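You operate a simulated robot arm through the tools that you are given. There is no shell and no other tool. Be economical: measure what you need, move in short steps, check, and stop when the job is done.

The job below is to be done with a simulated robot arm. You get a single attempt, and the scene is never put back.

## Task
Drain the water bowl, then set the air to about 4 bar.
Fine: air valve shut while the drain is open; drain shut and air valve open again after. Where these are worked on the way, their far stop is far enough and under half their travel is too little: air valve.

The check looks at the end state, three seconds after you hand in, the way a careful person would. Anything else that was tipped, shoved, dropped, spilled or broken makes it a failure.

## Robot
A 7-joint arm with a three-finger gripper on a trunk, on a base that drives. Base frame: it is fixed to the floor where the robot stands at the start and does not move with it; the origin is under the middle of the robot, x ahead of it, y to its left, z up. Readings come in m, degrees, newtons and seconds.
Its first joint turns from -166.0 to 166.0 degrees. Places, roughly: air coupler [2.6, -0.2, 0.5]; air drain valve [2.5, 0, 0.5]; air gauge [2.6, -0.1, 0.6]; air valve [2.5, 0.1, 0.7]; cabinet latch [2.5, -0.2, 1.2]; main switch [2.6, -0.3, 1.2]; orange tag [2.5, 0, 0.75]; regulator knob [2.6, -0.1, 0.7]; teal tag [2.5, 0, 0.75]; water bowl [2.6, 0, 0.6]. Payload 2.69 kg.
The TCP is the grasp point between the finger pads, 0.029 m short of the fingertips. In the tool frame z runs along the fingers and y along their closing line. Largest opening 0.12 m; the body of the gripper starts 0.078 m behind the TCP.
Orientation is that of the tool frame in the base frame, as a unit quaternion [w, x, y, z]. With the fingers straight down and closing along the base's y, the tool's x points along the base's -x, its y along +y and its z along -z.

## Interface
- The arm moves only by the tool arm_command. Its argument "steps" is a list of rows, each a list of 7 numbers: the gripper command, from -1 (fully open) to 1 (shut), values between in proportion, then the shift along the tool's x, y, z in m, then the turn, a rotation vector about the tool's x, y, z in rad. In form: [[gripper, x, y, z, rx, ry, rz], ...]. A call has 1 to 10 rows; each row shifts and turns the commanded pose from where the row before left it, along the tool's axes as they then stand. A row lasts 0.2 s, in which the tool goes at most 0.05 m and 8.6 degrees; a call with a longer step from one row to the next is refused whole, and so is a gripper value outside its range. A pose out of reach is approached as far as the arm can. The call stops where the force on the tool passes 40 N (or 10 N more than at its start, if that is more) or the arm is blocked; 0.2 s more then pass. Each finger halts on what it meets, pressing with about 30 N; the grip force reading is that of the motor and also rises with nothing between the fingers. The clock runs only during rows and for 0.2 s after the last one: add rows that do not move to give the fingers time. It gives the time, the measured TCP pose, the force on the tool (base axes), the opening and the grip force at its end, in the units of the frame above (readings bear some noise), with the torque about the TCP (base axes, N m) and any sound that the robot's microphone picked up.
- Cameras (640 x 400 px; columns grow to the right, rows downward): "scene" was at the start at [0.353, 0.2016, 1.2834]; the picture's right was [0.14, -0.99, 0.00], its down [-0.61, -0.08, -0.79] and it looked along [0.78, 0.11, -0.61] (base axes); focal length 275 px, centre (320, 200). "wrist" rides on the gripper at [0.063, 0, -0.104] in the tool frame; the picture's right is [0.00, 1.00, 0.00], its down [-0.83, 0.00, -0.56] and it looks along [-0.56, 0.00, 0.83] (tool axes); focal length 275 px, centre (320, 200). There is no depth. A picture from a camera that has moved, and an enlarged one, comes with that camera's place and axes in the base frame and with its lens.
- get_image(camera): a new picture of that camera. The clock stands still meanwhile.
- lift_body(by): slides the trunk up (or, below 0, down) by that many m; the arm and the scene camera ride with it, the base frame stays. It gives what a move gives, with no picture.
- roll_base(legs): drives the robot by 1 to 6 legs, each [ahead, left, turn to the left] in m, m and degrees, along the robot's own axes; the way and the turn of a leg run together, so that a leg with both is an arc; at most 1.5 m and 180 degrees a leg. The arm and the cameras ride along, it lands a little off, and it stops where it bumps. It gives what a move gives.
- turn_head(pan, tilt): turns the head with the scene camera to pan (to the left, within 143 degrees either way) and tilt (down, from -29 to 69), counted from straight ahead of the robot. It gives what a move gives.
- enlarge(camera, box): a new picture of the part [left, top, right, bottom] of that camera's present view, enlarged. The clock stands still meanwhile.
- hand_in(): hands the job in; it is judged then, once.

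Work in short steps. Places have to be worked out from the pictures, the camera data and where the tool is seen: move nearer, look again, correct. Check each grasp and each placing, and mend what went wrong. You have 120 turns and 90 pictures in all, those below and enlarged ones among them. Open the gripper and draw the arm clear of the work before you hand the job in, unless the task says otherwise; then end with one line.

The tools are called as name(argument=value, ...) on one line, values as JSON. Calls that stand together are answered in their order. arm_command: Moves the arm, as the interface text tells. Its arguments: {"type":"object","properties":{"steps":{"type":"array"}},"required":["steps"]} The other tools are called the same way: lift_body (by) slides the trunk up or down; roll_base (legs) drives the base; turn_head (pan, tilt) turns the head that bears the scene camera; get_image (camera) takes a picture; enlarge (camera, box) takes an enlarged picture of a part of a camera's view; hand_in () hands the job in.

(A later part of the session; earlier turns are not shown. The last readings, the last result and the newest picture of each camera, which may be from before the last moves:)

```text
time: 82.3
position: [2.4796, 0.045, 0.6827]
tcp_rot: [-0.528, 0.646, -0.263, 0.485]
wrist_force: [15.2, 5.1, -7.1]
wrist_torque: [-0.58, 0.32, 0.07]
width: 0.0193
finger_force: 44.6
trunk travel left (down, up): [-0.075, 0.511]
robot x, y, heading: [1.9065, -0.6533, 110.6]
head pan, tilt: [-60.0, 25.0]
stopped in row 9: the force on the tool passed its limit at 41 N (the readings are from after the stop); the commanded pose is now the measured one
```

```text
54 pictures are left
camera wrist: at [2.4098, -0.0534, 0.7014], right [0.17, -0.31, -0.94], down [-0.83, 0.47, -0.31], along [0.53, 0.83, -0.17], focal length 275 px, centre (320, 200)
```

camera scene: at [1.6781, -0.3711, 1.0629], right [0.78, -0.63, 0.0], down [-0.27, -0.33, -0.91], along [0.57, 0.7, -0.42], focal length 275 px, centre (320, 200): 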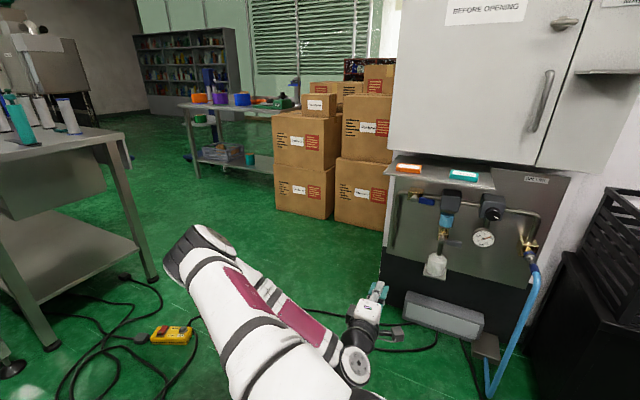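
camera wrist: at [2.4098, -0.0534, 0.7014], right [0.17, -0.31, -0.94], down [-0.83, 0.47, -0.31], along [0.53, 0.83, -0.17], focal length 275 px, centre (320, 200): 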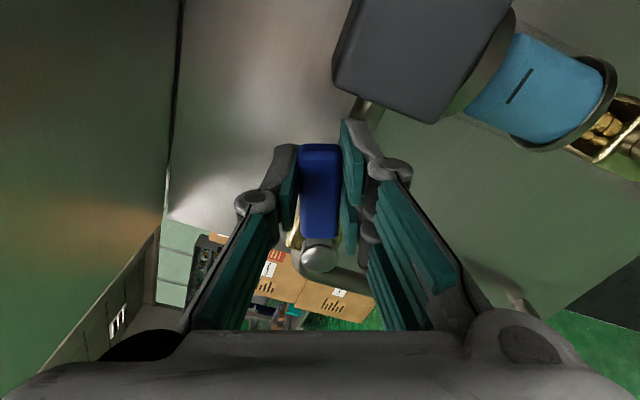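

The lever turned up with the fingers, about 20°. I carry on along the upward arc in small steps.

arm_command(steps=[[0.7, -0.0004, -0.0072, 0, 0, 0, -0.11], [0.7, -0.0004, -0.0072, 0, 0, 0, -0.12], [0.7, -0.0004, -0.0072, 0, 0, 0, -0.12], [0.7, -0.0004, -0.0072, 0, 0, 0, -0.12]])

get_image(camera="wrist")

```text
time: 82.9
position: [2.4758, 0.0473, 0.6868]
tcp_rot: [-0.496, 0.655, -0.241, 0.516]
wrist_force: [8.5, 2.4, -4.8]
wrist_torque: [-0.32, 0.11, -0.17]
width: 0.0194
finger_force: 44.8
out of reach, approached as far as the arm can: row 1, 2
trunk travel left (down, up): [-0.075, 0.511]
robot x, y, heading: [1.904, -0.6558, 110.9]
head pan, tilt: [-60.0, 25.0]
stopped in row 2: the force on the tool passed its limit at 43 N (the readings are from after the stop); the commanded pose is now the measured one
```

```text
53 pictures are left
camera wrist: at [2.4031, -0.0466, 0.7111], right [0.2, -0.39, -0.9], down [-0.8, 0.46, -0.38], along [0.57, 0.79, -0.22], focal length 275 px, centre (320, 200)
```

wrist: 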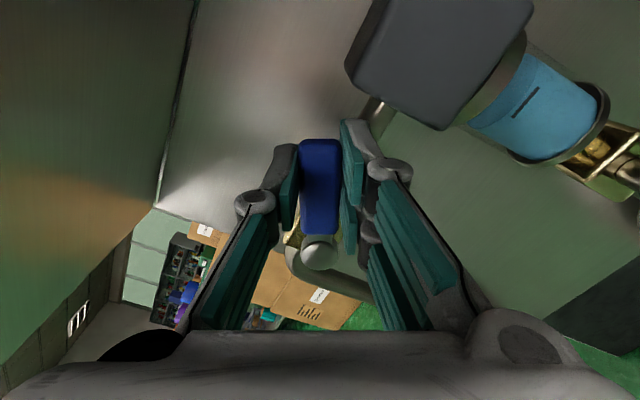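

The lever is at about 25° but the arm nears a limit when rolling this way. I release, back off, and roll the tool the other way (camera below), so I can push the lever up with closed fingers without nearing the shelf.

arm_command(steps=[[0.1, 0, 0, 0, 0, 0, 0], [0.1, 0, 0, -0.045, 0, 0, 0], [0.1, 0, 0, -0.045, 0, 0, 0.14], [1, 0, 0, 0, 0, 0, 0.145], [1, 0, 0, 0, 0, 0, 0.145], [1, 0, 0, 0, 0, 0, 0.145], [1, 0, 0, 0, 0, 0, 0.145], [1, 0, 0, 0, 0, 0, 0.145], [1, 0, 0, 0, 0, 0, 0.145], [1, 0, 0, 0, 0, 0, 0.145]])

arm_command(steps=[[1, 0, 0, 0, 0, 0, 0.145], [1, 0, 0, 0, 0, 0, 0.145], [1, 0, 0, 0, 0, 0, 0.145], [1, 0, 0, 0, 0, 0, 0.145], [1, 0, 0, 0, 0, 0, 0.145], [1, 0, 0, 0, 0, 0, 0.145]])

get_image(camera="wrist")

```text
time: 85.1
position: [2.3927, 0.0142, 0.6847]
tcp_rot: [0.701, -0.412, 0.559, -0.164]
wrist_force: [0.9, -0.2, 0.4]
wrist_torque: [0.01, -0.02, 0.02]
width: 0.0001
finger_force: 28.6
trunk travel left (down, up): [-0.075, 0.511]
robot x, y, heading: [1.901, -0.654, 111.1]
head pan, tilt: [-60.0, 25.0]
```

```text
time: 86.5
position: [2.3548, 0.0824, 0.6729]
tcp_rot: [0.702, -0.137, 0.684, 0.142]
wrist_force: [0.7, 0.6, 0.1]
wrist_torque: [0.01, 0.02, 0.01]
width: 0.0003
finger_force: 28.5
out of reach, approached as far as the arm can: row 1, 2, 3, 4, 5, 6
trunk travel left (down, up): [-0.075, 0.511]
robot x, y, heading: [1.905, -0.6532, 110.8]
head pan, tilt: [-60.0, 25.0]
```

```text
52 pictures are left
camera wrist: at [2.2613, 0.0414, 0.6069], right [-0.39, 0.92, 0.0], down [-0.53, -0.22, 0.82], along [0.75, 0.32, 0.58], focal length 275 px, centre (320, 200)
```

wrist: 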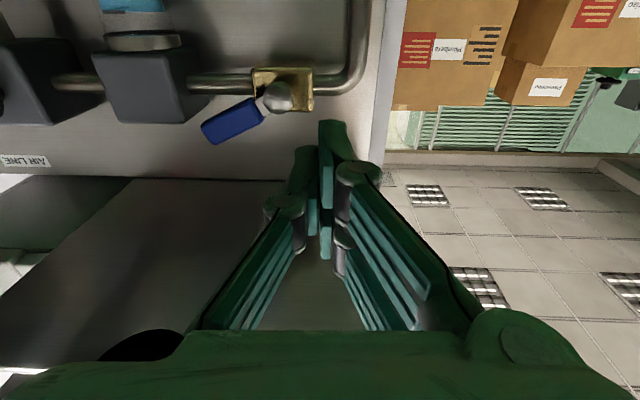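

A very good view: the lever is about 25° up, pointing to the right. The arm is at its reach limit here, so I back off the tool and drive the base 0.3 m ahead along the panel to stand in front of it.

arm_command(steps=[[1, 0, 0, -0.045, 0, 0, 0], [1, 0, 0, -0.045, 0, 0, 0]])

roll_base(legs=[[0.3, 0, 0]])

turn_head(pan=-80, tilt=25)

get_image(camera="scene")

```text
time: 87.1
position: [2.2727, 0.0454, 0.6722]
tcp_rot: [0.701, -0.142, 0.683, 0.148]
wrist_force: [0.3, -0.4, -1.1]
wrist_torque: [0.01, 0.0, -0.02]
width: 0.0001
finger_force: 28.9
trunk travel left (down, up): [-0.075, 0.511]
robot x, y, heading: [1.904, -0.6555, 110.7]
head pan, tilt: [-60.0, 25.0]
```

```text
time: 89.1
position: [2.1645, 0.3284, 0.6727]
tcp_rot: [0.7, -0.144, 0.683, 0.15]
wrist_force: [-0.6, 0.1, -0.3]
wrist_torque: [-0.01, -0.04, 0.01]
width: 0.0
finger_force: 28.6
trunk travel left (down, up): [-0.075, 0.511]
robot x, y, heading: [1.795, -0.3759, 110.8]
head pan, tilt: [-60.0, 25.0]
```

```text
time: 89.9
position: [2.164, 0.3268, 0.6713]
tcp_rot: [0.701, -0.143, 0.682, 0.149]
wrist_force: [0.3, -0.8, 0.9]
wrist_torque: [0.0, -0.01, -0.02]
width: 0.0
finger_force: 28.3
trunk travel left (down, up): [-0.075, 0.511]
robot x, y, heading: [1.7999, -0.3711, 111.2]
head pan, tilt: [-80.0, 25.0]
```

```text
51 pictures are left
camera scene: at [1.5932, -0.115, 1.1027], right [0.52, -0.86, 0.0], down [-0.36, -0.22, -0.91], along [0.78, 0.47, -0.42], focal length 275 px, centre (320, 200)
```

scene: 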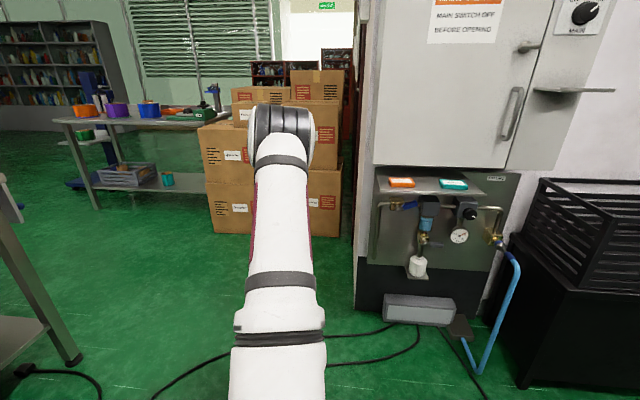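

The base is now well placed in front of the panel. I bring the tool right to below the lever tip's line, still 0.16 m short of it, and look.

arm_command(steps=[[1, 0.003, -0.048, 0, -0.031, 0, 0], [1, 0.003, -0.048, 0, 0, 0, 0], [1, 0.003, -0.048, 0, 0, 0, 0], [1, 0.003, -0.048, 0, 0, 0, 0], [1, 0.003, -0.048, 0, 0, 0, 0], [1, 0.003, -0.048, 0, 0, 0, 0], [1, 0.003, -0.048, 0, 0, 0, 0], [1, 0.003, -0.048, 0, 0, 0, 0], [1, 0, 0, 0.04, 0, 0, 0], [1, 0, 0, 0.02, 0, 0, 0]])

get_image(camera="wrist")

```text
time: 92.1
position: [2.1641, 0.3325, 0.7191]
tcp_rot: [0.699, -0.153, 0.681, 0.157]
wrist_force: [-0.4, 0.0, -1.0]
wrist_torque: [-0.02, -0.03, -0.02]
width: 0.0
finger_force: 28.6
out of reach, approached as far as the arm can: row 1, 2, 3, 4, 5, 6, 7, 8, 9, 10
trunk travel left (down, up): [-0.075, 0.511]
robot x, y, heading: [1.8, -0.3747, 111.2]
head pan, tilt: [-80.0, 25.0]
```

```text
50 pictures are left
camera wrist: at [2.0716, 0.2877, 0.6531], right [-0.43, 0.9, 0.0], down [-0.52, -0.24, 0.82], along [0.74, 0.35, 0.58], focal length 275 px, centre (320, 200)
```

wrist: 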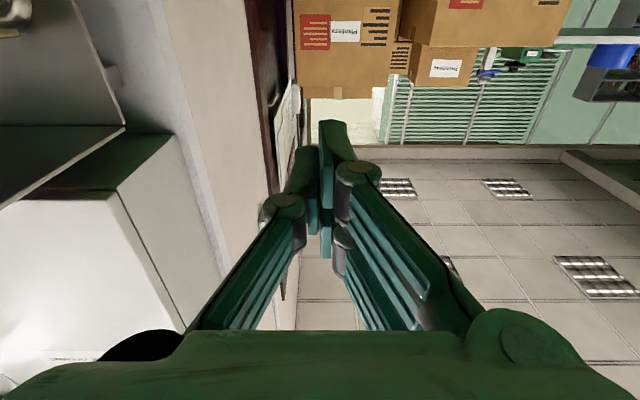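

With this roll the arm is at a joint limit and cannot go right. The natural posture is tool ahead of the robot, camera below, so I swing the tool round to the robot's front (yaw 25° to 111°), over free floor.

arm_command(steps=[[1, 0, 0.0145, -0.045, -0.14, 0, 0], [1, 0, 0.0206, -0.0427, -0.14, 0, 0], [1, 0, 0.0263, -0.0394, -0.14, 0, 0], [1, 0, 0.0316, -0.0353, -0.14, 0, 0], [1, 0, 0.0361, -0.0306, -0.14, 0, 0], [1, 0, 0.0401, -0.0253, -0.14, 0, 0], [1, 0, 0.0431, -0.0194, -0.14, 0, 0], [1, 0, 0.0455, -0.0133, -0.14, 0, 0]])

arm_command(steps=[[1, 0, 0.0469, -0.0068, -0.14, 0, 0], [1, 0, 0.0473, -0.0003, -0.14, 0, 0], [1, 0, 0.0469, 0.0064, -0.105, 0, 0], [1, 0, 0.046, 0.0112, 0, 0, 0], [1, 0, 0.046, 0.0112, 0, 0, 0]])

turn_head(pan=-20, tilt=35)

get_image(camera="scene")

```text
time: 93.9
position: [1.6177, 0.4834, 0.7333]
tcp_rot: [0.526, -0.485, 0.511, 0.477]
wrist_force: [1.0, 0.8, 0.1]
wrist_torque: [-0.01, 0.0, -0.02]
width: 0.0002
finger_force: 28.8
out of reach, approached as far as the arm can: row 1, 2, 3, 4, 5, 6, 7, 8
trunk travel left (down, up): [-0.075, 0.511]
robot x, y, heading: [1.7954, -0.3762, 111.2]
head pan, tilt: [-80.0, 25.0]
```

```text
time: 95.1
position: [1.3482, 0.4511, 0.7322]
tcp_rot: [-0.436, 0.568, -0.421, -0.557]
wrist_force: [0.3, -0.2, 0.5]
wrist_torque: [0.01, 0.02, 0.0]
width: 0.0
finger_force: 28.7
out of reach, approached as far as the arm can: row 1, 2, 3
trunk travel left (down, up): [-0.075, 0.511]
robot x, y, heading: [1.7936, -0.3752, 111.1]
head pan, tilt: [-80.0, 25.0]
```

```text
time: 96.4
position: [1.3472, 0.4502, 0.7313]
tcp_rot: [-0.435, 0.569, -0.42, -0.557]
wrist_force: [0.0, -0.4, -0.4]
wrist_torque: [0.06, -0.01, -0.03]
width: 0.0
finger_force: 29.0
trunk travel left (down, up): [-0.075, 0.511]
robot x, y, heading: [1.7987, -0.3723, 111.1]
head pan, tilt: [-20.0, 35.0]
```

```text
49 pictures are left
camera scene: at [1.5124, -0.0746, 1.0869], right [1.0, 0.02, 0.0], down [0.01, -0.57, -0.82], along [-0.01, 0.82, -0.57], focal length 275 px, centre (320, 200)
```

scene: 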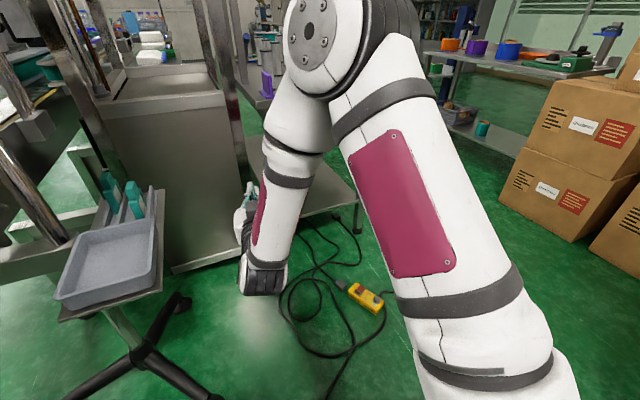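

The tool now points ahead of the robot (yaw 105°) at radius 0.93. I draw it back toward the robot to radius about 0.66.

arm_command(steps=[[1, 0, -0.018, -0.04, 0, 0, 0], [1, 0, -0.018, -0.04, 0, 0, 0], [1, 0, -0.018, -0.04, 0, 0, 0], [1, 0, -0.018, -0.04, 0, 0, 0], [1, 0, -0.018, -0.04, 0, 0, 0], [1, 0, -0.018, -0.04, 0, 0, 0], [1, 0, -0.018, -0.03, -0.09, 0, 0]])

get_image(camera="scene")

```text
time: 98.0
position: [1.3749, 0.3735, 0.6874]
tcp_rot: [-0.411, 0.587, -0.396, -0.575]
wrist_force: [-0.8, -0.5, 0.0]
wrist_torque: [0.02, 0.01, 0.03]
width: 0.0
finger_force: 28.3
out of reach, approached as far as the arm can: row 2, 3, 4, 5, 6, 7
trunk travel left (down, up): [-0.075, 0.511]
robot x, y, heading: [1.7965, -0.3779, 111.2]
head pan, tilt: [-20.0, 35.0]
```

```text
48 pictures are left
camera scene: at [1.5122, -0.0747, 1.0869], right [1.0, 0.02, 0.0], down [0.01, -0.57, -0.82], along [-0.02, 0.82, -0.57], focal length 275 px, centre (320, 200)
```

scene: 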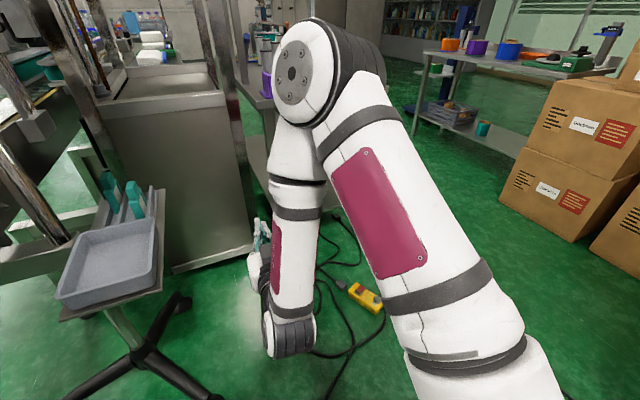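

Horizontal pointing is limited at short radius; about 0.85-0.95 works. So I drive back 0.3 m to the earlier stand and turn the base to about heading 52°, which brings the tool (camera below) round to just in front of the air valve.

roll_base(legs=[[-0.3, 0, 0], [0, 0, -50]])

turn_head(pan=-15, tilt=25)

get_image(camera="scene")

get_image(camera="wrist")

```text
time: 101.9
position: [2.0739, 0.1795, 0.6863]
tcp_rot: [0.567, -0.437, 0.557, 0.421]
wrist_force: [0.2, 0.8, -0.4]
wrist_torque: [0.03, -0.04, 0.01]
width: 0.0003
finger_force: 28.4
trunk travel left (down, up): [-0.075, 0.511]
robot x, y, heading: [1.9773, -0.6756, 75.2]
head pan, tilt: [-20.0, 35.0]
stopped in leg 2: the robot was blocked; the commanded pose is now the measured one
```

```text
time: 102.6
position: [2.0741, 0.1787, 0.6882]
tcp_rot: [0.567, -0.437, 0.557, 0.421]
wrist_force: [-0.1, -0.4, 0.4]
wrist_torque: [-0.03, 0.0, -0.04]
width: 0.0001
finger_force: 28.3
trunk travel left (down, up): [-0.075, 0.511]
robot x, y, heading: [1.9759, -0.6784, 75.4]
head pan, tilt: [-15.0, 25.0]
```

```text
47 pictures are left
camera scene: at [1.9168, -0.2551, 1.1026], right [0.87, -0.5, 0.0], down [-0.21, -0.37, -0.91], along [0.45, 0.79, -0.42], focal length 275 px, centre (320, 200)
```

scene: 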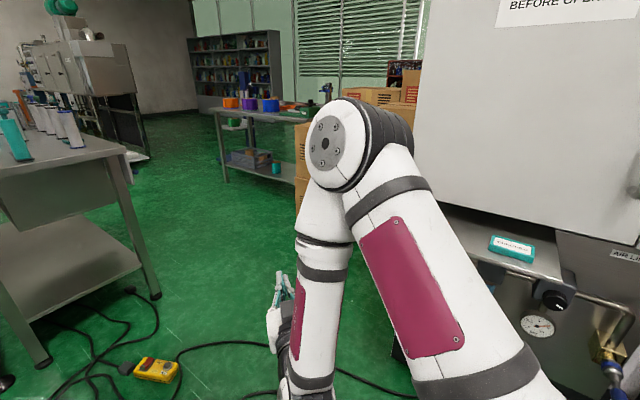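

```text
46 pictures are left
camera wrist: at [2.048, 0.0774, 0.6228], right [-0.96, 0.27, -0.03], down [-0.17, -0.53, 0.83], along [0.21, 0.81, 0.55], focal length 275 px, centre (320, 200)
```

wrist: 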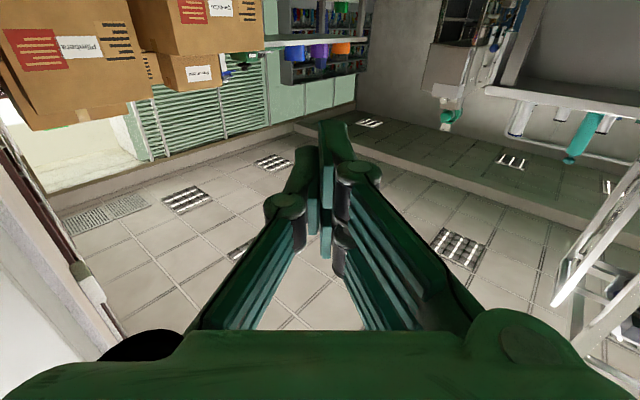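

The base was blocked at heading 75°. I look down at both sides of the base to see what it touches.

turn_head(pan=110, tilt=55)

get_image(camera="scene")

turn_head(pan=-90, tilt=55)

get_image(camera="scene")

```text
time: 104.7
position: [2.0724, 0.1786, 0.6859]
tcp_rot: [0.567, -0.436, 0.557, 0.421]
wrist_force: [-0.1, 0.0, 0.7]
wrist_torque: [0.02, 0.05, 0.01]
width: 0.0
finger_force: 28.5
trunk travel left (down, up): [-0.075, 0.511]
robot x, y, heading: [1.9766, -0.6763, 74.9]
head pan, tilt: [110.0, 55.0]
```

```text
45 pictures are left
camera scene: at [1.7991, -0.3414, 1.0587], right [-0.09, 1.0, 0.0], down [0.82, 0.07, -0.57], along [-0.57, -0.05, -0.82], focal length 275 px, centre (320, 200)
```

scene: 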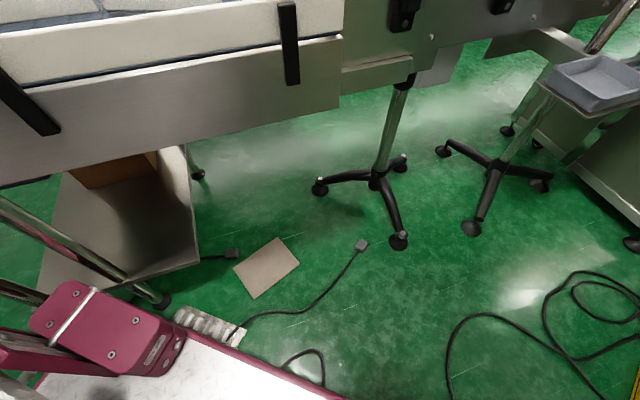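

```text
time: 107.6
position: [2.073, 0.1789, 0.6862]
tcp_rot: [0.567, -0.437, 0.557, 0.422]
wrist_force: [0.4, 0.0, -0.5]
wrist_torque: [0.03, 0.0, -0.01]
width: 0.0001
finger_force: 28.6
trunk travel left (down, up): [-0.075, 0.511]
robot x, y, heading: [1.9719, -0.6767, 75.0]
head pan, tilt: [-90.0, 55.0]
```

```text
44 pictures are left
camera scene: at [1.9406, -0.3534, 1.0587], right [-0.26, -0.97, 0.0], down [-0.79, 0.21, -0.57], along [0.55, -0.15, -0.82], focal length 275 px, centre (320, 200)
```

scene: 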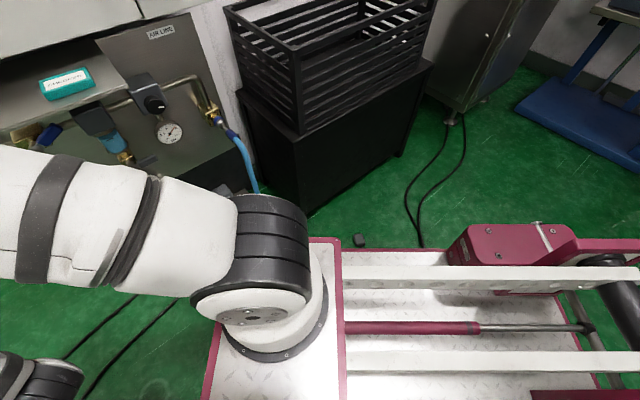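

The long base's rear-left touches the conveyor table's leg, so heading must stay along the corridor. I turn back to about 115°, shift ahead and toward the conveyor to get working distance, and will then swing the arm to the right instead.

roll_base(legs=[[0, -0.03, 0], [0, 0, 40], [0.24, 0.1, 0]])

arm_command(steps=[[1, 0, -0.04, 0.01, 0, 0, 0], [1, 0, -0.04, 0.01, 0, 0, 0], [1, 0, -0.04, 0.01, 0, 0, 0], [1, 0, -0.049, 0, 0.056, 0, 0], [1, 0, -0.049, 0, 0.056, 0, 0], [1, 0, -0.049, 0, 0.056, 0, 0], [1, 0, -0.049, 0, 0.056, 0, 0], [1, 0, -0.049, 0, 0.056, 0, 0]])

```text
time: 111.8
position: [1.3426, 0.2094, 0.6856]
tcp_rot: [-0.391, 0.6, -0.375, -0.588]
wrist_force: [0.5, 0.9, -0.4]
wrist_torque: [0.0, -0.01, -0.01]
width: 0.0
finger_force: 29.0
trunk travel left (down, up): [-0.075, 0.511]
robot x, y, heading: [1.8082, -0.5115, 115.0]
head pan, tilt: [-90.0, 55.0]
```

```text
time: 113.5
position: [1.503, 0.3146, 0.7134]
tcp_rot: [-0.474, 0.538, -0.457, -0.527]
wrist_force: [-0.5, -0.6, -0.1]
wrist_torque: [0.02, 0.01, 0.0]
width: 0.0
finger_force: 28.7
out of reach, approached as far as the arm can: row 1, 2, 3, 4, 5, 6, 7, 8
trunk travel left (down, up): [-0.075, 0.511]
robot x, y, heading: [1.8076, -0.5099, 114.9]
head pan, tilt: [-90.0, 55.0]
```

The camera-below posture is at its wrist limit here, while the earlier posture (fingers closing vertically) worked well. I roll the tool back by about 90° to return to that posture before swinging right.

arm_command(steps=[[1, 0, 0, 0, 0, 0, -0.145], [1, 0, 0, 0, 0, 0, -0.145], [1, 0, 0, 0, 0, 0, -0.145], [1, 0, 0, 0, 0, 0, -0.145], [1, 0, 0, 0, 0, 0, -0.145], [1, 0, 0, 0, 0, 0, -0.145], [1, 0, 0, 0, 0, 0, -0.145], [1, 0, 0, 0, 0, 0, -0.145], [1, 0, 0, 0, 0, 0, -0.145], [1, 0, 0, 0, 0, 0, -0.145]])

turn_head(pan=-40, tilt=25)

get_image(camera="scene")

```text
time: 115.8
position: [1.5032, 0.3159, 0.7106]
tcp_rot: [-0.704, 0.705, 0.019, -0.083]
wrist_force: [-0.1, 0.3, -0.2]
wrist_torque: [0.01, -0.01, 0.01]
width: 0.0
finger_force: 28.6
trunk travel left (down, up): [-0.075, 0.511]
robot x, y, heading: [1.8108, -0.5068, 114.8]
head pan, tilt: [-90.0, 55.0]
```

```text
time: 116.9
position: [1.5031, 0.3142, 0.7102]
tcp_rot: [-0.703, 0.705, 0.017, -0.085]
wrist_force: [-0.2, -0.6, 0.2]
wrist_torque: [-0.01, 0.0, 0.0]
width: 0.0
finger_force: 28.6
trunk travel left (down, up): [-0.075, 0.511]
robot x, y, heading: [1.8131, -0.5079, 114.9]
head pan, tilt: [-40.0, 25.0]
```

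```text
43 pictures are left
camera scene: at [1.5403, -0.2278, 1.1026], right [0.97, -0.26, 0.0], down [-0.11, -0.41, -0.91], along [0.24, 0.87, -0.42], focal length 275 px, centre (320, 200)
```

scene: 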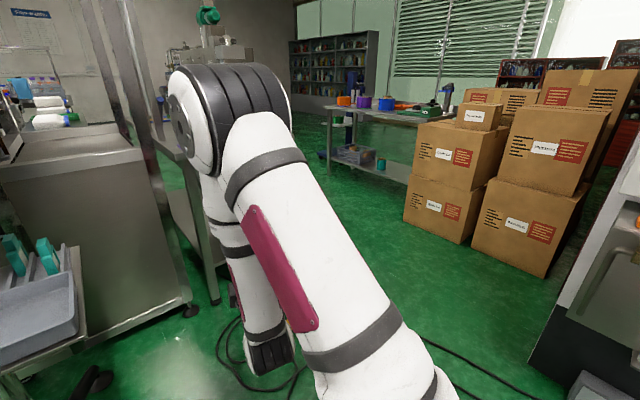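

Back in the good posture with everything reachable. I swing the tool right around the robot in an outward arc, first half.

arm_command(steps=[[1, 0.0447, 0, -0.003, 0, 0.0785, -0.095], [1, 0.0448, 0, 0.0005, 0, 0.0785, 0], [1, 0.0447, 0, 0.004, 0, 0.0785, 0], [1, 0.0442, 0, 0.0076, 0, 0.0785, 0], [1, 0.0435, 0, 0.011, 0, 0.0785, 0], [1, 0.0424, 0, 0.0144, 0, 0.0785, 0], [1, 0.0412, 0, 0.0176, 0, 0.0785, 0], [1, 0.0397, 0, 0.0208, 0, 0.0785, 0], [1, 0.038, 0, 0.0239, 0, 0.0785, 0], [1, 0.0359, 0, 0.0268, 0, 0.0785, 0]])

```text
time: 119.1
position: [1.943, 0.363, 0.7006]
tcp_rot: [0.672, -0.67, 0.223, -0.222]
wrist_force: [-0.6, -0.1, 0.1]
wrist_torque: [-0.02, 0.02, -0.04]
width: 0.0
finger_force: 28.2
out of reach, approached as far as the arm can: row 1, 2
trunk travel left (down, up): [-0.075, 0.511]
robot x, y, heading: [1.8128, -0.5095, 114.9]
head pan, tilt: [-40.0, 25.0]
```

The swing works. I do the second half, bringing the tool in front of the air valve.

arm_command(steps=[[1, 0.0484, 0, -0.0011, 0, 0.0404, 0], [1, 0.0485, 0, 0.0008, 0, 0.0404, 0], [1, 0.0484, 0, 0.0029, 0, 0.0404, 0], [1, 0.0482, 0, 0.0049, 0, 0.0404, 0], [1, 0.048, 0, 0.0068, 0, 0.0404, 0], [1, 0.0476, 0, 0.0089, 0, 0.0404, 0], [1, 0.0472, 0, 0.0108, 0, 0.0404, 0], [1, 0.0468, 0, 0.0127, 0, 0.0404, 0], [1, 0.0462, 0, 0.0146, 0, 0.0404, 0], [1, 0.0455, 0, 0.0166, 0, 0.0404, 0]])

arm_command(steps=[[1, 0.0449, 0, 0.0183, 0, 0.0404, 0], [1, 0.0441, 0, 0.0202, 0, 0.0404, 0]])

get_image(camera="wrist")

```text
time: 121.3
position: [2.2506, 0.1197, 0.6655]
tcp_rot: [0.616, -0.61, 0.351, -0.355]
wrist_force: [0.7, -0.2, 0.9]
wrist_torque: [0.02, 0.03, -0.07]
width: 0.0003
finger_force: 28.8
out of reach, approached as far as the arm can: row 2, 3, 4, 5, 6, 7, 8, 10
trunk travel left (down, up): [-0.075, 0.511]
robot x, y, heading: [1.8142, -0.5066, 114.9]
head pan, tilt: [-40.0, 25.0]
```

```text
time: 121.9
position: [2.3277, 0.0622, 0.6581]
tcp_rot: [0.602, -0.595, 0.374, -0.379]
wrist_force: [-0.1, 0.3, -0.7]
wrist_torque: [-0.01, 0.01, 0.0]
width: 0.0
finger_force: 28.2
out of reach, approached as far as the arm can: row 1, 2
trunk travel left (down, up): [-0.075, 0.511]
robot x, y, heading: [1.8158, -0.5105, 115.1]
head pan, tilt: [-40.0, 25.0]
```

```text
42 pictures are left
camera wrist: at [2.2605, -0.0405, 0.6562], right [0.01, 0.0, -1.0], down [-0.86, 0.51, -0.01], along [0.51, 0.86, 0.01], focal length 275 px, centre (320, 200)
```

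wrist: 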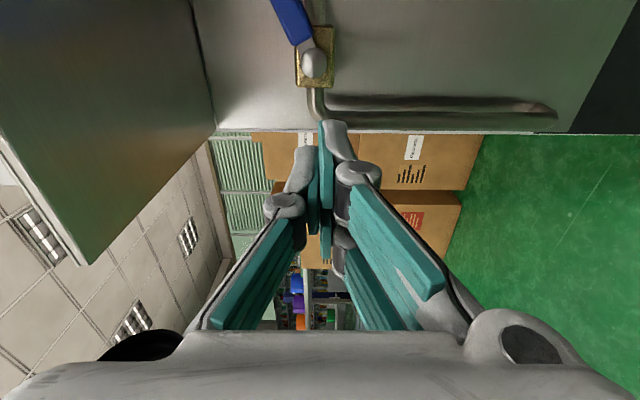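

The tool sits at r≈0.947, s≈2.126, and the lever is visibly part way up. I move right and slightly down, then forward so the closed tips stand below the raised lever.

arm_command(steps=[[1, 0.04, 0.009, 0, 0, 0, 0], [1, 0.04, 0.009, 0, 0, 0, 0], [1, 0, 0, 0.04, 0, 0, 0], [1, 0, 0, 0.03, 0, 0, 0], [1, 0, 0, 0, 0, 0, 0]])

get_image(camera="wrist")

```text
time: 123.1
position: [2.4242, 0.0213, 0.6399]
tcp_rot: [0.6, -0.597, 0.376, -0.378]
wrist_force: [0.5, 0.0, 0.0]
wrist_torque: [0.0, 0.0, 0.01]
width: 0.0001
finger_force: 28.5
trunk travel left (down, up): [-0.075, 0.511]
robot x, y, heading: [1.8123, -0.5097, 114.9]
head pan, tilt: [-40.0, 25.0]
```

```text
41 pictures are left
camera wrist: at [2.3578, -0.0815, 0.639], right [0.01, 0.0, -1.0], down [-0.86, 0.51, -0.01], along [0.51, 0.86, 0.0], focal length 275 px, centre (320, 200)
```

wrist: 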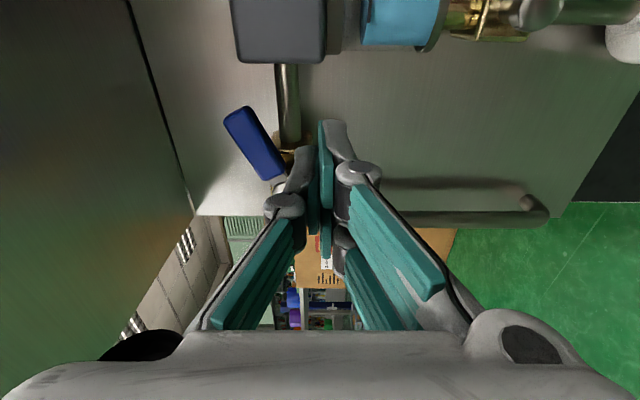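

The stance is good and everything is within reach. I go in 0.056 m so the tips overlap the lever, then push it up and round to the left along an arc.

arm_command(steps=[[1, 0, 0, 0.03, 0, 0, 0], [1, 0, 0, 0.026, 0, 0, 0], [1, -0.003, -0.012, 0, 0, 0, 0], [1, -0.003, -0.013, 0, 0, 0, 0], [1, -0.003, -0.012, 0, 0, 0, 0], [1, -0.004, -0.011, 0, 0, 0, 0], [1, -0.007, -0.008, 0, 0, 0, 0], [1, -0.008, -0.006, 0, 0, 0, 0], [1, -0.008, -0.004, 0, 0, 0, 0]])

get_image(camera="wrist")

```text
time: 125.2
position: [2.4713, 0.0732, 0.6525]
tcp_rot: [0.595, -0.593, 0.383, -0.385]
wrist_force: [0.1, -1.5, -2.1]
wrist_torque: [0.0, -0.04, 0.01]
width: 0.0
finger_force: 28.7
out of reach, approached as far as the arm can: row 4, 5, 6, 7, 8
trunk travel left (down, up): [-0.075, 0.511]
robot x, y, heading: [1.8109, -0.5067, 115.1]
head pan, tilt: [-40.0, 25.0]
stopped in row 9: the force on the tool passed its limit at 44 N (the readings are from after the stop); the commanded pose is now the measured one
```

```text
40 pictures are left
camera wrist: at [2.4012, -0.0281, 0.6517], right [0.01, 0.0, -1.0], down [-0.85, 0.53, -0.01], along [0.53, 0.85, 0.0], focal length 275 px, centre (320, 200)
```

wrist: 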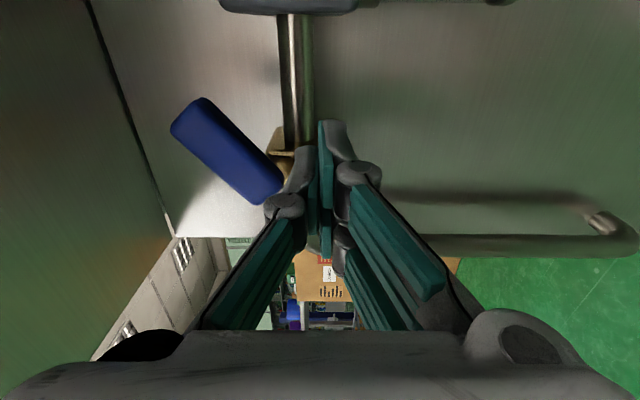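

The lever is now about 45° up, but the tool could not rise any further at this trunk height. I move right and down a bit, raise the trunk by 0.05, and then continue the push.

arm_command(steps=[[1, 0.018, 0.006, 0, 0, 0, 0], [1, 0.016, 0.01, 0, 0, 0, 0]])

lift_body(by=0.05)

get_image(camera="wrist")

```text
time: 125.8
position: [2.4842, 0.0414, 0.6377]
tcp_rot: [0.595, -0.593, 0.383, -0.384]
wrist_force: [1.1, 0.3, -1.0]
wrist_torque: [0.02, -0.01, 0.0]
width: 0.0001
finger_force: 28.4
trunk travel left (down, up): [-0.075, 0.511]
robot x, y, heading: [1.8128, -0.5078, 115.0]
head pan, tilt: [-40.0, 25.0]
```

```text
time: 126.7
position: [2.484, 0.0429, 0.6881]
tcp_rot: [0.595, -0.592, 0.383, -0.385]
wrist_force: [-0.3, -1.2, 0.7]
wrist_torque: [0.0, -0.01, -0.01]
width: 0.0
finger_force: 28.9
trunk travel left (down, up): [-0.125, 0.461]
robot x, y, heading: [1.812, -0.5089, 114.7]
head pan, tilt: [-40.0, 25.0]
```

```text
39 pictures are left
camera wrist: at [2.4153, -0.0586, 0.6863], right [0.01, 0.0, -1.0], down [-0.85, 0.53, -0.01], along [0.53, 0.85, 0.0], focal length 275 px, centre (320, 200)
```

wrist: 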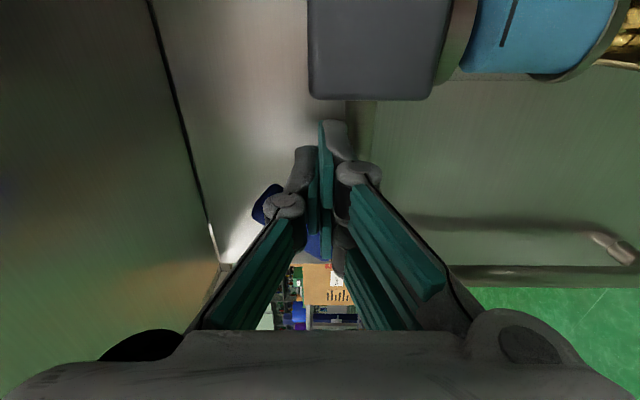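

The pusher is now to the right of the raised lever at z≈0.688. I push left to bring the lever upright.

arm_command(steps=[[1, -0.009, -0.004, 0, 0, 0, 0], [1, -0.009, -0.004, 0, 0, 0, 0], [1, -0.009, -0.003, 0, 0, 0, 0], [1, -0.009, -0.003, 0, 0, 0, 0], [1, -0.008, 0, 0, 0, 0, 0], [1, -0.004, 0, 0, 0, 0, 0]])

get_image(camera="wrist")

```text
time: 127.7
position: [2.4706, 0.0622, 0.6996]
tcp_rot: [-0.589, 0.59, -0.391, 0.391]
wrist_force: [1.1, -3.6, -0.9]
wrist_torque: [-0.01, 0.01, 0.01]
width: 0.0005
finger_force: 28.5
trunk travel left (down, up): [-0.125, 0.461]
robot x, y, heading: [1.8126, -0.5077, 115.0]
head pan, tilt: [-40.0, 25.0]
stopped in row 5: the force on the tool passed its limit at 44 N (the readings are from after the stop); the commanded pose is now the measured one
```

```text
38 pictures are left
camera wrist: at [2.4007, -0.0376, 0.699], right [0.0, -0.01, -1.0], down [-0.83, 0.55, -0.01], along [0.55, 0.83, 0.0], focal length 275 px, centre (320, 200)
```

wrist: 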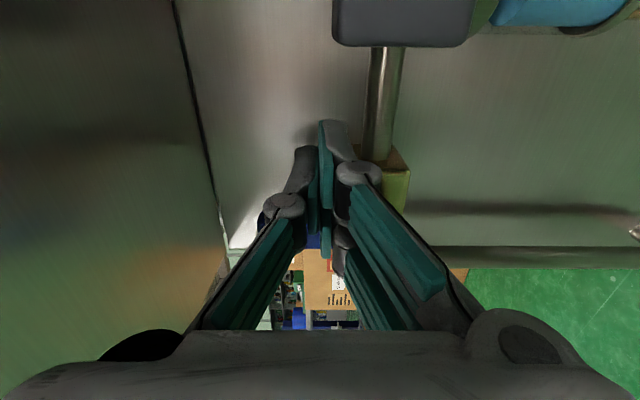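

I stopped at 44 N with the lever hidden behind the fingers. I look at it with the head camera.

turn_head(pan=-75, tilt=25)

get_image(camera="scene")

```text
time: 128.7
position: [2.4722, 0.0618, 0.6999]
tcp_rot: [0.589, -0.589, 0.391, -0.392]
wrist_force: [1.6, -6.2, -0.6]
wrist_torque: [0.02, 0.01, -0.03]
width: 0.0001
finger_force: 28.7
trunk travel left (down, up): [-0.125, 0.461]
robot x, y, heading: [1.8113, -0.5119, 114.7]
head pan, tilt: [-75.0, 25.0]
```

```text
37 pictures are left
camera scene: at [1.589, -0.2601, 1.153], right [0.64, -0.77, 0.0], down [-0.32, -0.27, -0.91], along [0.7, 0.58, -0.42], focal length 275 px, centre (320, 200)
```

scene: 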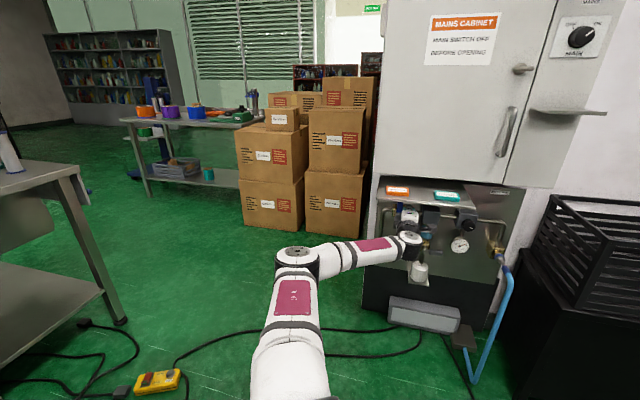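

The hand hides the lever. I push on further left in small steps.

arm_command(steps=[[1, -0.007, -0.001, 0, 0, 0, 0], [1, -0.007, -0.001, 0, 0, 0, 0], [1, -0.007, -0.001, 0, 0, 0, 0], [1, -0.007, 0, 0, 0, 0, 0]])

arm_command(steps=[[1, -0.007, 0, 0, 0, 0, 0], [1, -0.007, 0, 0, 0, 0, 0], [1, -0.007, 0, 0, 0, 0, 0]])

arm_command(steps=[[1, 0.01, 0, 0, 0, 0, 0], [1, 0.02, 0, -0.04, 0, 0, 0], [1, 0.03, 0, -0.04, 0, 0, 0], [1, 0.03, 0, -0.02, 0, 0, 0]])

get_image(camera="wrist")

```text
time: 129.4
position: [2.4715, 0.0603, 0.7005]
tcp_rot: [-0.583, 0.586, -0.398, 0.399]
wrist_force: [0.3, -1.4, 0.5]
wrist_torque: [-0.03, 0.01, 0.0]
width: 0.0
finger_force: 28.8
trunk travel left (down, up): [-0.125, 0.461]
robot x, y, heading: [1.8134, -0.5118, 114.8]
head pan, tilt: [-75.0, 25.0]
stopped in row 3: the force on the tool passed its limit at 44 N (the readings are from after the stop); the commanded pose is now the measured one
```

```text
time: 130.0
position: [2.4684, 0.0595, 0.7004]
tcp_rot: [-0.578, 0.582, -0.404, 0.406]
wrist_force: [1.1, -2.2, 0.0]
wrist_torque: [0.0, 0.03, -0.01]
width: 0.0
finger_force: 28.9
trunk travel left (down, up): [-0.125, 0.461]
robot x, y, heading: [1.8135, -0.5069, 114.9]
head pan, tilt: [-75.0, 25.0]
stopped in row 3: the force on the tool passed its limit at 44 N (the readings are from after the stop); the commanded pose is now the measured one
```

```text
time: 131.0
position: [2.406, -0.0564, 0.6947]
tcp_rot: [0.581, -0.579, 0.401, -0.408]
wrist_force: [-0.1, 0.1, 0.4]
wrist_torque: [-0.02, 0.0, 0.02]
width: 0.0
finger_force: 28.4
out of reach, approached as far as the arm can: row 4
trunk travel left (down, up): [-0.125, 0.461]
robot x, y, heading: [1.8138, -0.506, 114.8]
head pan, tilt: [-75.0, 25.0]
```

```text
36 pictures are left
camera wrist: at [2.33, -0.1531, 0.6931], right [0.01, -0.01, -1.0], down [-0.81, 0.59, -0.01], along [0.59, 0.81, 0.0], focal length 275 px, centre (320, 200)
```

wrist: 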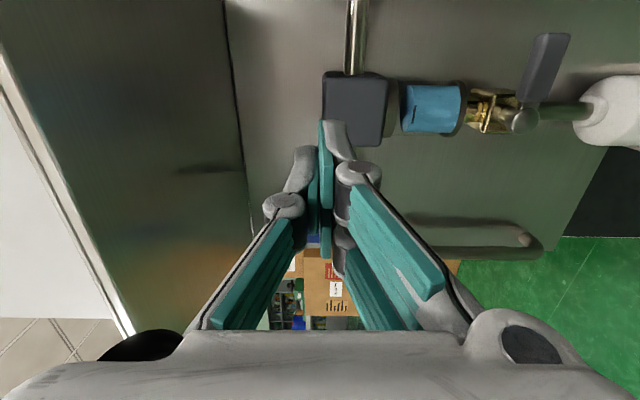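

The fingers hide the valve. I lower the tool a bit to see the lever.

arm_command(steps=[[1, 0, 0.04, 0, 0, 0, 0], [1, 0, 0.04, 0, 0, -0.06, 0]])

get_image(camera="wrist")

```text
time: 131.6
position: [2.4057, -0.0593, 0.6145]
tcp_rot: [-0.59, 0.593, -0.387, 0.387]
wrist_force: [0.1, -0.2, 0.2]
wrist_torque: [0.0, -0.01, 0.0]
width: 0.0002
finger_force: 28.6
trunk travel left (down, up): [-0.125, 0.461]
robot x, y, heading: [1.8161, -0.5096, 114.7]
head pan, tilt: [-75.0, 25.0]
```

```text
35 pictures are left
camera wrist: at [2.3365, -0.1602, 0.6149], right [0.0, -0.01, -1.0], down [-0.84, 0.54, -0.01], along [0.54, 0.84, -0.01], focal length 275 px, centre (320, 200)
```

wrist: 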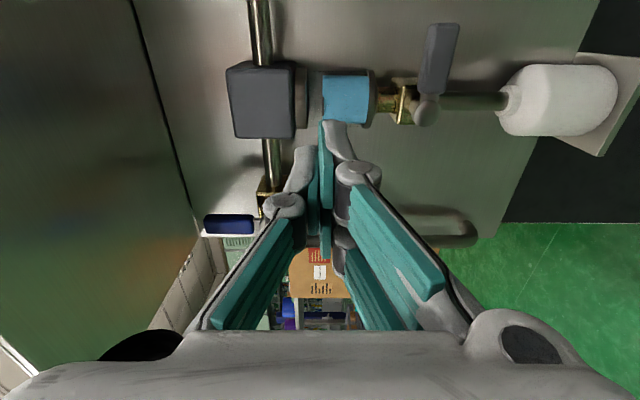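

The air lever now stands upright, across its pipe: the air valve is shut. Next is the drain: I judge its stem at r≈1.097, z≈0.527 and the lever tip at r≈1.153; I line up with opened fingers.

arm_command(steps=[[0, 0.02, 0.03, 0, 0, -0.033, 0], [0, 0.02, 0.03, 0.01, 0, 0, 0], [0, 0.018, 0.026, 0.02, 0, 0, 0], [0, 0, 0, 0, 0, 0, 0]])

get_image(camera="wrist")

```text
time: 132.6
position: [2.4589, -0.098, 0.5305]
tcp_rot: [-0.596, 0.6, -0.377, 0.378]
wrist_force: [-0.7, -0.6, -0.9]
wrist_torque: [-0.01, -0.01, -0.02]
width: 0.0599
finger_force: 0.0
trunk travel left (down, up): [-0.125, 0.461]
robot x, y, heading: [1.8143, -0.5087, 114.8]
head pan, tilt: [-75.0, 25.0]
```

```text
34 pictures are left
camera wrist: at [2.3924, -0.2012, 0.5308], right [0.0, -0.01, -1.0], down [-0.86, 0.51, -0.01], along [0.51, 0.86, -0.01], focal length 275 px, centre (320, 200)
```

wrist: 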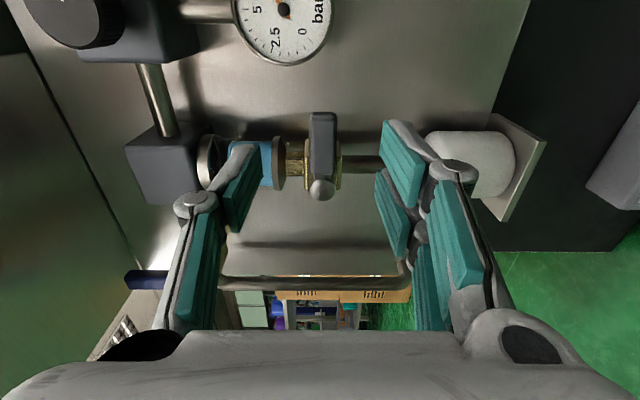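

The drain lever is centred between the fingers. I move in 0.074, close on it, and look at the grip.

arm_command(steps=[[0, 0, 0, 0.037, 0, 0, 0], [0, 0, 0, 0.037, 0, 0, 0], [0.8, 0, 0, 0, 0, 0, 0], [0.8, 0, 0, 0, 0, 0, 0]])

get_image(camera="wrist")

```text
time: 133.6
position: [2.5236, -0.065, 0.5284]
tcp_rot: [-0.594, 0.601, -0.379, 0.378]
wrist_force: [2.7, 2.4, -14.3]
wrist_torque: [-0.06, 0.35, -0.68]
width: 0.0197
finger_force: 44.9
trunk travel left (down, up): [-0.125, 0.461]
robot x, y, heading: [1.8164, -0.5068, 114.8]
head pan, tilt: [-75.0, 25.0]
```

```text
33 pictures are left
camera wrist: at [2.4575, -0.1686, 0.5289], right [0.0, -0.01, -1.0], down [-0.86, 0.51, 0.0], along [0.51, 0.86, -0.01], focal length 275 px, centre (320, 200)
```

wrist: 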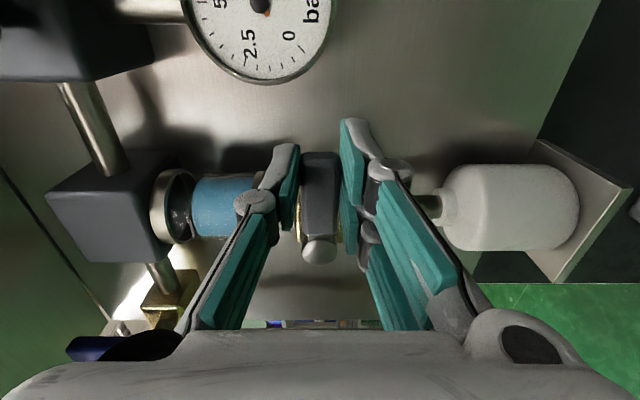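

The lever is gripped. I turn it down a few steps about its stem.

arm_command(steps=[[0.8, 0, 0.002, 0, 0, 0, 0], [0.8, -0.0004, 0.0067, 0, 0, 0, 0.13], [0.8, -0.0004, 0.0067, 0, 0, 0, 0.13], [0.8, -0.0004, 0.0067, 0, 0, 0, 0.13], [0.8, -0.0004, 0.0067, 0, 0, 0, 0.13]])

get_image(camera="wrist")

```text
time: 134.8
position: [2.5213, -0.0601, 0.5018]
tcp_rot: [0.673, -0.482, 0.519, -0.211]
wrist_force: [8.8, -0.3, -15.2]
wrist_torque: [-0.84, 0.35, -0.87]
width: 0.0199
finger_force: 44.9
trunk travel left (down, up): [-0.125, 0.461]
robot x, y, heading: [1.8141, -0.5072, 114.9]
head pan, tilt: [-75.0, 25.0]
```

```text
32 pictures are left
camera wrist: at [2.4506, -0.155, 0.4702], right [-0.21, 0.44, -0.87], down [-0.81, 0.42, 0.41], along [0.54, 0.79, 0.27], focal length 275 px, centre (320, 200)
```

wrist: 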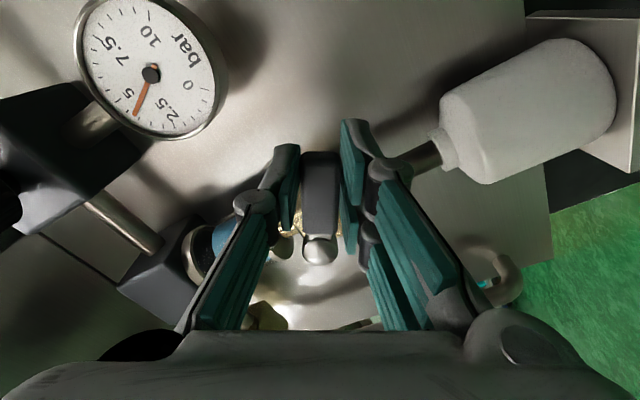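

It turns down smoothly and the gauge is falling: the drain is opening. I continue the arc.

arm_command(steps=[[0.8, -0.0004, 0.0067, 0, 0, 0, 0.13], [0.8, -0.0004, 0.0067, 0, 0, 0, 0.13], [0.8, -0.0004, 0.0067, 0, 0, 0, 0.13], [0.8, -0.0004, 0.0067, 0, 0, 0, 0.13]])

get_image(camera="wrist")

```text
time: 135.7
position: [2.5237, -0.0399, 0.4617]
tcp_rot: [0.699, -0.341, 0.623, -0.088]
wrist_force: [-0.3, -0.4, -2.3]
wrist_torque: [0.04, 0.01, -0.05]
width: 0.0111
finger_force: 0.0
out of reach, approached as far as the arm can: row 1, 2, 3, 4
trunk travel left (down, up): [-0.125, 0.461]
robot x, y, heading: [1.8146, -0.5097, 114.4]
head pan, tilt: [-75.0, 25.0]
stopped in row 4: the force on the tool passed its limit at 48 N (the readings are from after the stop); the commanded pose is now the measured one
```

```text
31 pictures are left
camera wrist: at [2.4399, -0.1139, 0.4112], right [-0.3, 0.75, -0.59], down [-0.69, 0.26, 0.67], along [0.66, 0.61, 0.44], focal length 275 px, centre (320, 200)
```

wrist: 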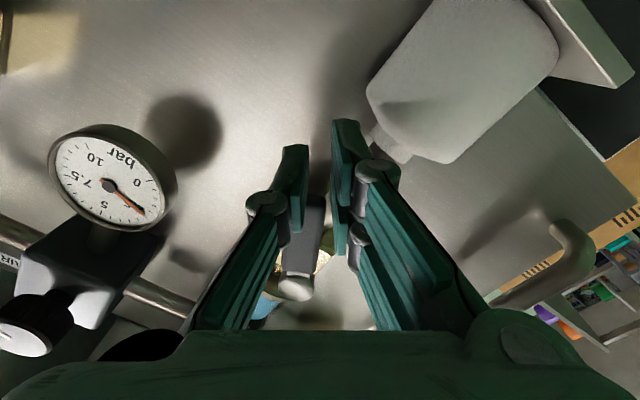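

The fingers slid off the lever tip with the lever about 50-60° open; the pressure is dropping. I back off and look at lever and bowl.

arm_command(steps=[[0.5, 0, 0, -0.045, 0, 0, 0], [0.5, 0.024, -0.032, -0.03, 0, 0, -0.14], [1, 0, 0, -0.03, 0, 0, -0.14], [1, 0, 0, 0, 0, 0, -0.14], [1, 0, 0, 0, 0, 0, -0.14], [1, 0, 0, 0, 0, 0, -0.14], [1, 0, 0, 0, 0, 0, -0.14]])

get_image(camera="wrist")

```text
time: 137.3
position: [2.5304, -0.0976, 0.4702]
tcp_rot: [0.612, -0.553, 0.444, -0.351]
wrist_force: [-0.2, 0.7, -0.3]
wrist_torque: [0.03, -0.01, -0.01]
width: 0.0001
finger_force: 28.4
out of reach, approached as far as the arm can: row 1, 2, 3
trunk travel left (down, up): [-0.125, 0.461]
robot x, y, heading: [1.8136, -0.5108, 114.8]
head pan, tilt: [-75.0, 25.0]
```

```text
30 pictures are left
camera wrist: at [2.4564, -0.1942, 0.461], right [-0.06, 0.14, -0.99], down [-0.82, 0.56, 0.13], along [0.57, 0.81, 0.08], focal length 275 px, centre (320, 200)
```

wrist: 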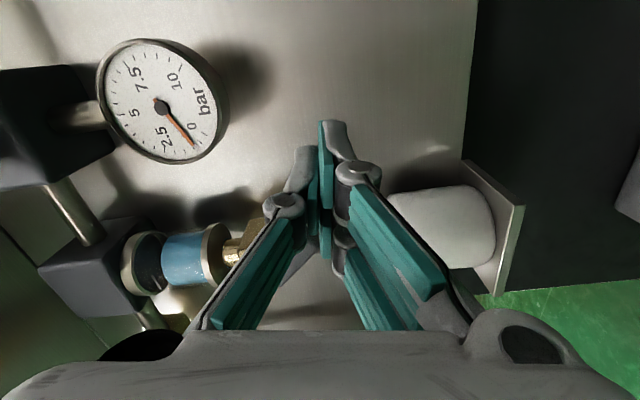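

The gauge is near 0.5 bar and the bowl shows a growing clear part, so water is draining. The closed fingers now stand right of the lever, so I push left to bring it to full open.

arm_command(steps=[[1, 0, -0.015, 0.005, 0, 0, 0], [1, -0.015, 0, 0, 0, 0, 0], [1, -0.012, 0, 0, 0, 0, 0], [1, -0.01, 0, 0, 0, 0, 0], [1, -0.01, 0, 0, 0, 0, 0], [1, -0.008, 0, 0, 0, 0, 0]])

get_image(camera="wrist")

```text
time: 138.6
position: [2.5342, -0.0654, 0.4731]
tcp_rot: [0.604, -0.554, 0.454, -0.351]
wrist_force: [0.3, -1.7, -3.4]
wrist_torque: [-0.04, 0.04, 0.0]
width: 0.0
finger_force: 28.0
out of reach, approached as far as the arm can: row 2, 3, 4, 5, 6
trunk travel left (down, up): [-0.125, 0.461]
robot x, y, heading: [1.8101, -0.5127, 114.9]
head pan, tilt: [-75.0, 25.0]
stopped in row 6: the force on the tool passed its limit at 44 N (the readings are from after the stop); the commanded pose is now the measured one
```

```text
29 pictures are left
camera wrist: at [2.4586, -0.1602, 0.4657], right [-0.07, 0.13, -0.99], down [-0.81, 0.58, 0.14], along [0.59, 0.81, 0.06], focal length 275 px, centre (320, 200)
```

wrist: 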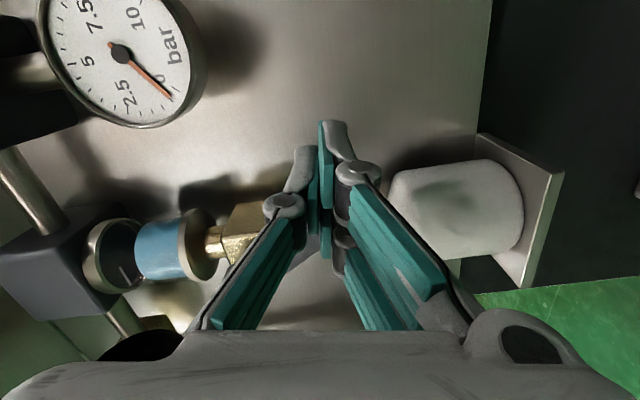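

The gauge is at 0 and the blue level in the bowl is sinking while the catch bottle darkens. I wait for it to drain and look again.

arm_command(steps=[[1, 0.005, 0, 0, 0, 0, 0], [1, 0, 0, 0, 0, 0, 0], [1, 0, 0, 0, 0, 0, 0], [1, 0, 0, 0, 0, 0, 0], [1, 0, 0, 0, 0, 0, 0], [1, 0, 0, 0, 0, 0, 0], [1, 0, 0, 0, 0, 0, 0], [1, 0, 0, 0, 0, 0, 0], [1, 0, 0, 0, 0, 0, 0], [1, 0, 0, 0, 0, 0, 0]])

get_image(camera="wrist")

```text
time: 140.8
position: [2.5365, -0.0693, 0.4738]
tcp_rot: [0.604, -0.554, 0.453, -0.352]
wrist_force: [0.5, 0.0, -0.2]
wrist_torque: [-0.01, -0.02, 0.01]
width: 0.0
finger_force: 28.6
trunk travel left (down, up): [-0.125, 0.461]
robot x, y, heading: [1.8153, -0.5124, 114.8]
head pan, tilt: [-75.0, 25.0]
```

```text
28 pictures are left
camera wrist: at [2.4608, -0.1644, 0.4656], right [-0.07, 0.13, -0.99], down [-0.81, 0.58, 0.14], along [0.59, 0.81, 0.07], focal length 275 px, centre (320, 200)
```

wrist: 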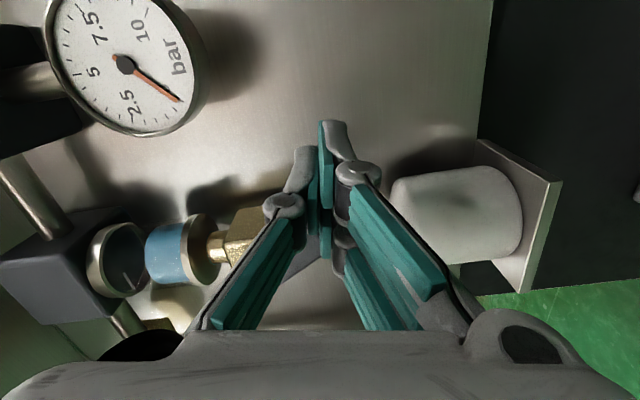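

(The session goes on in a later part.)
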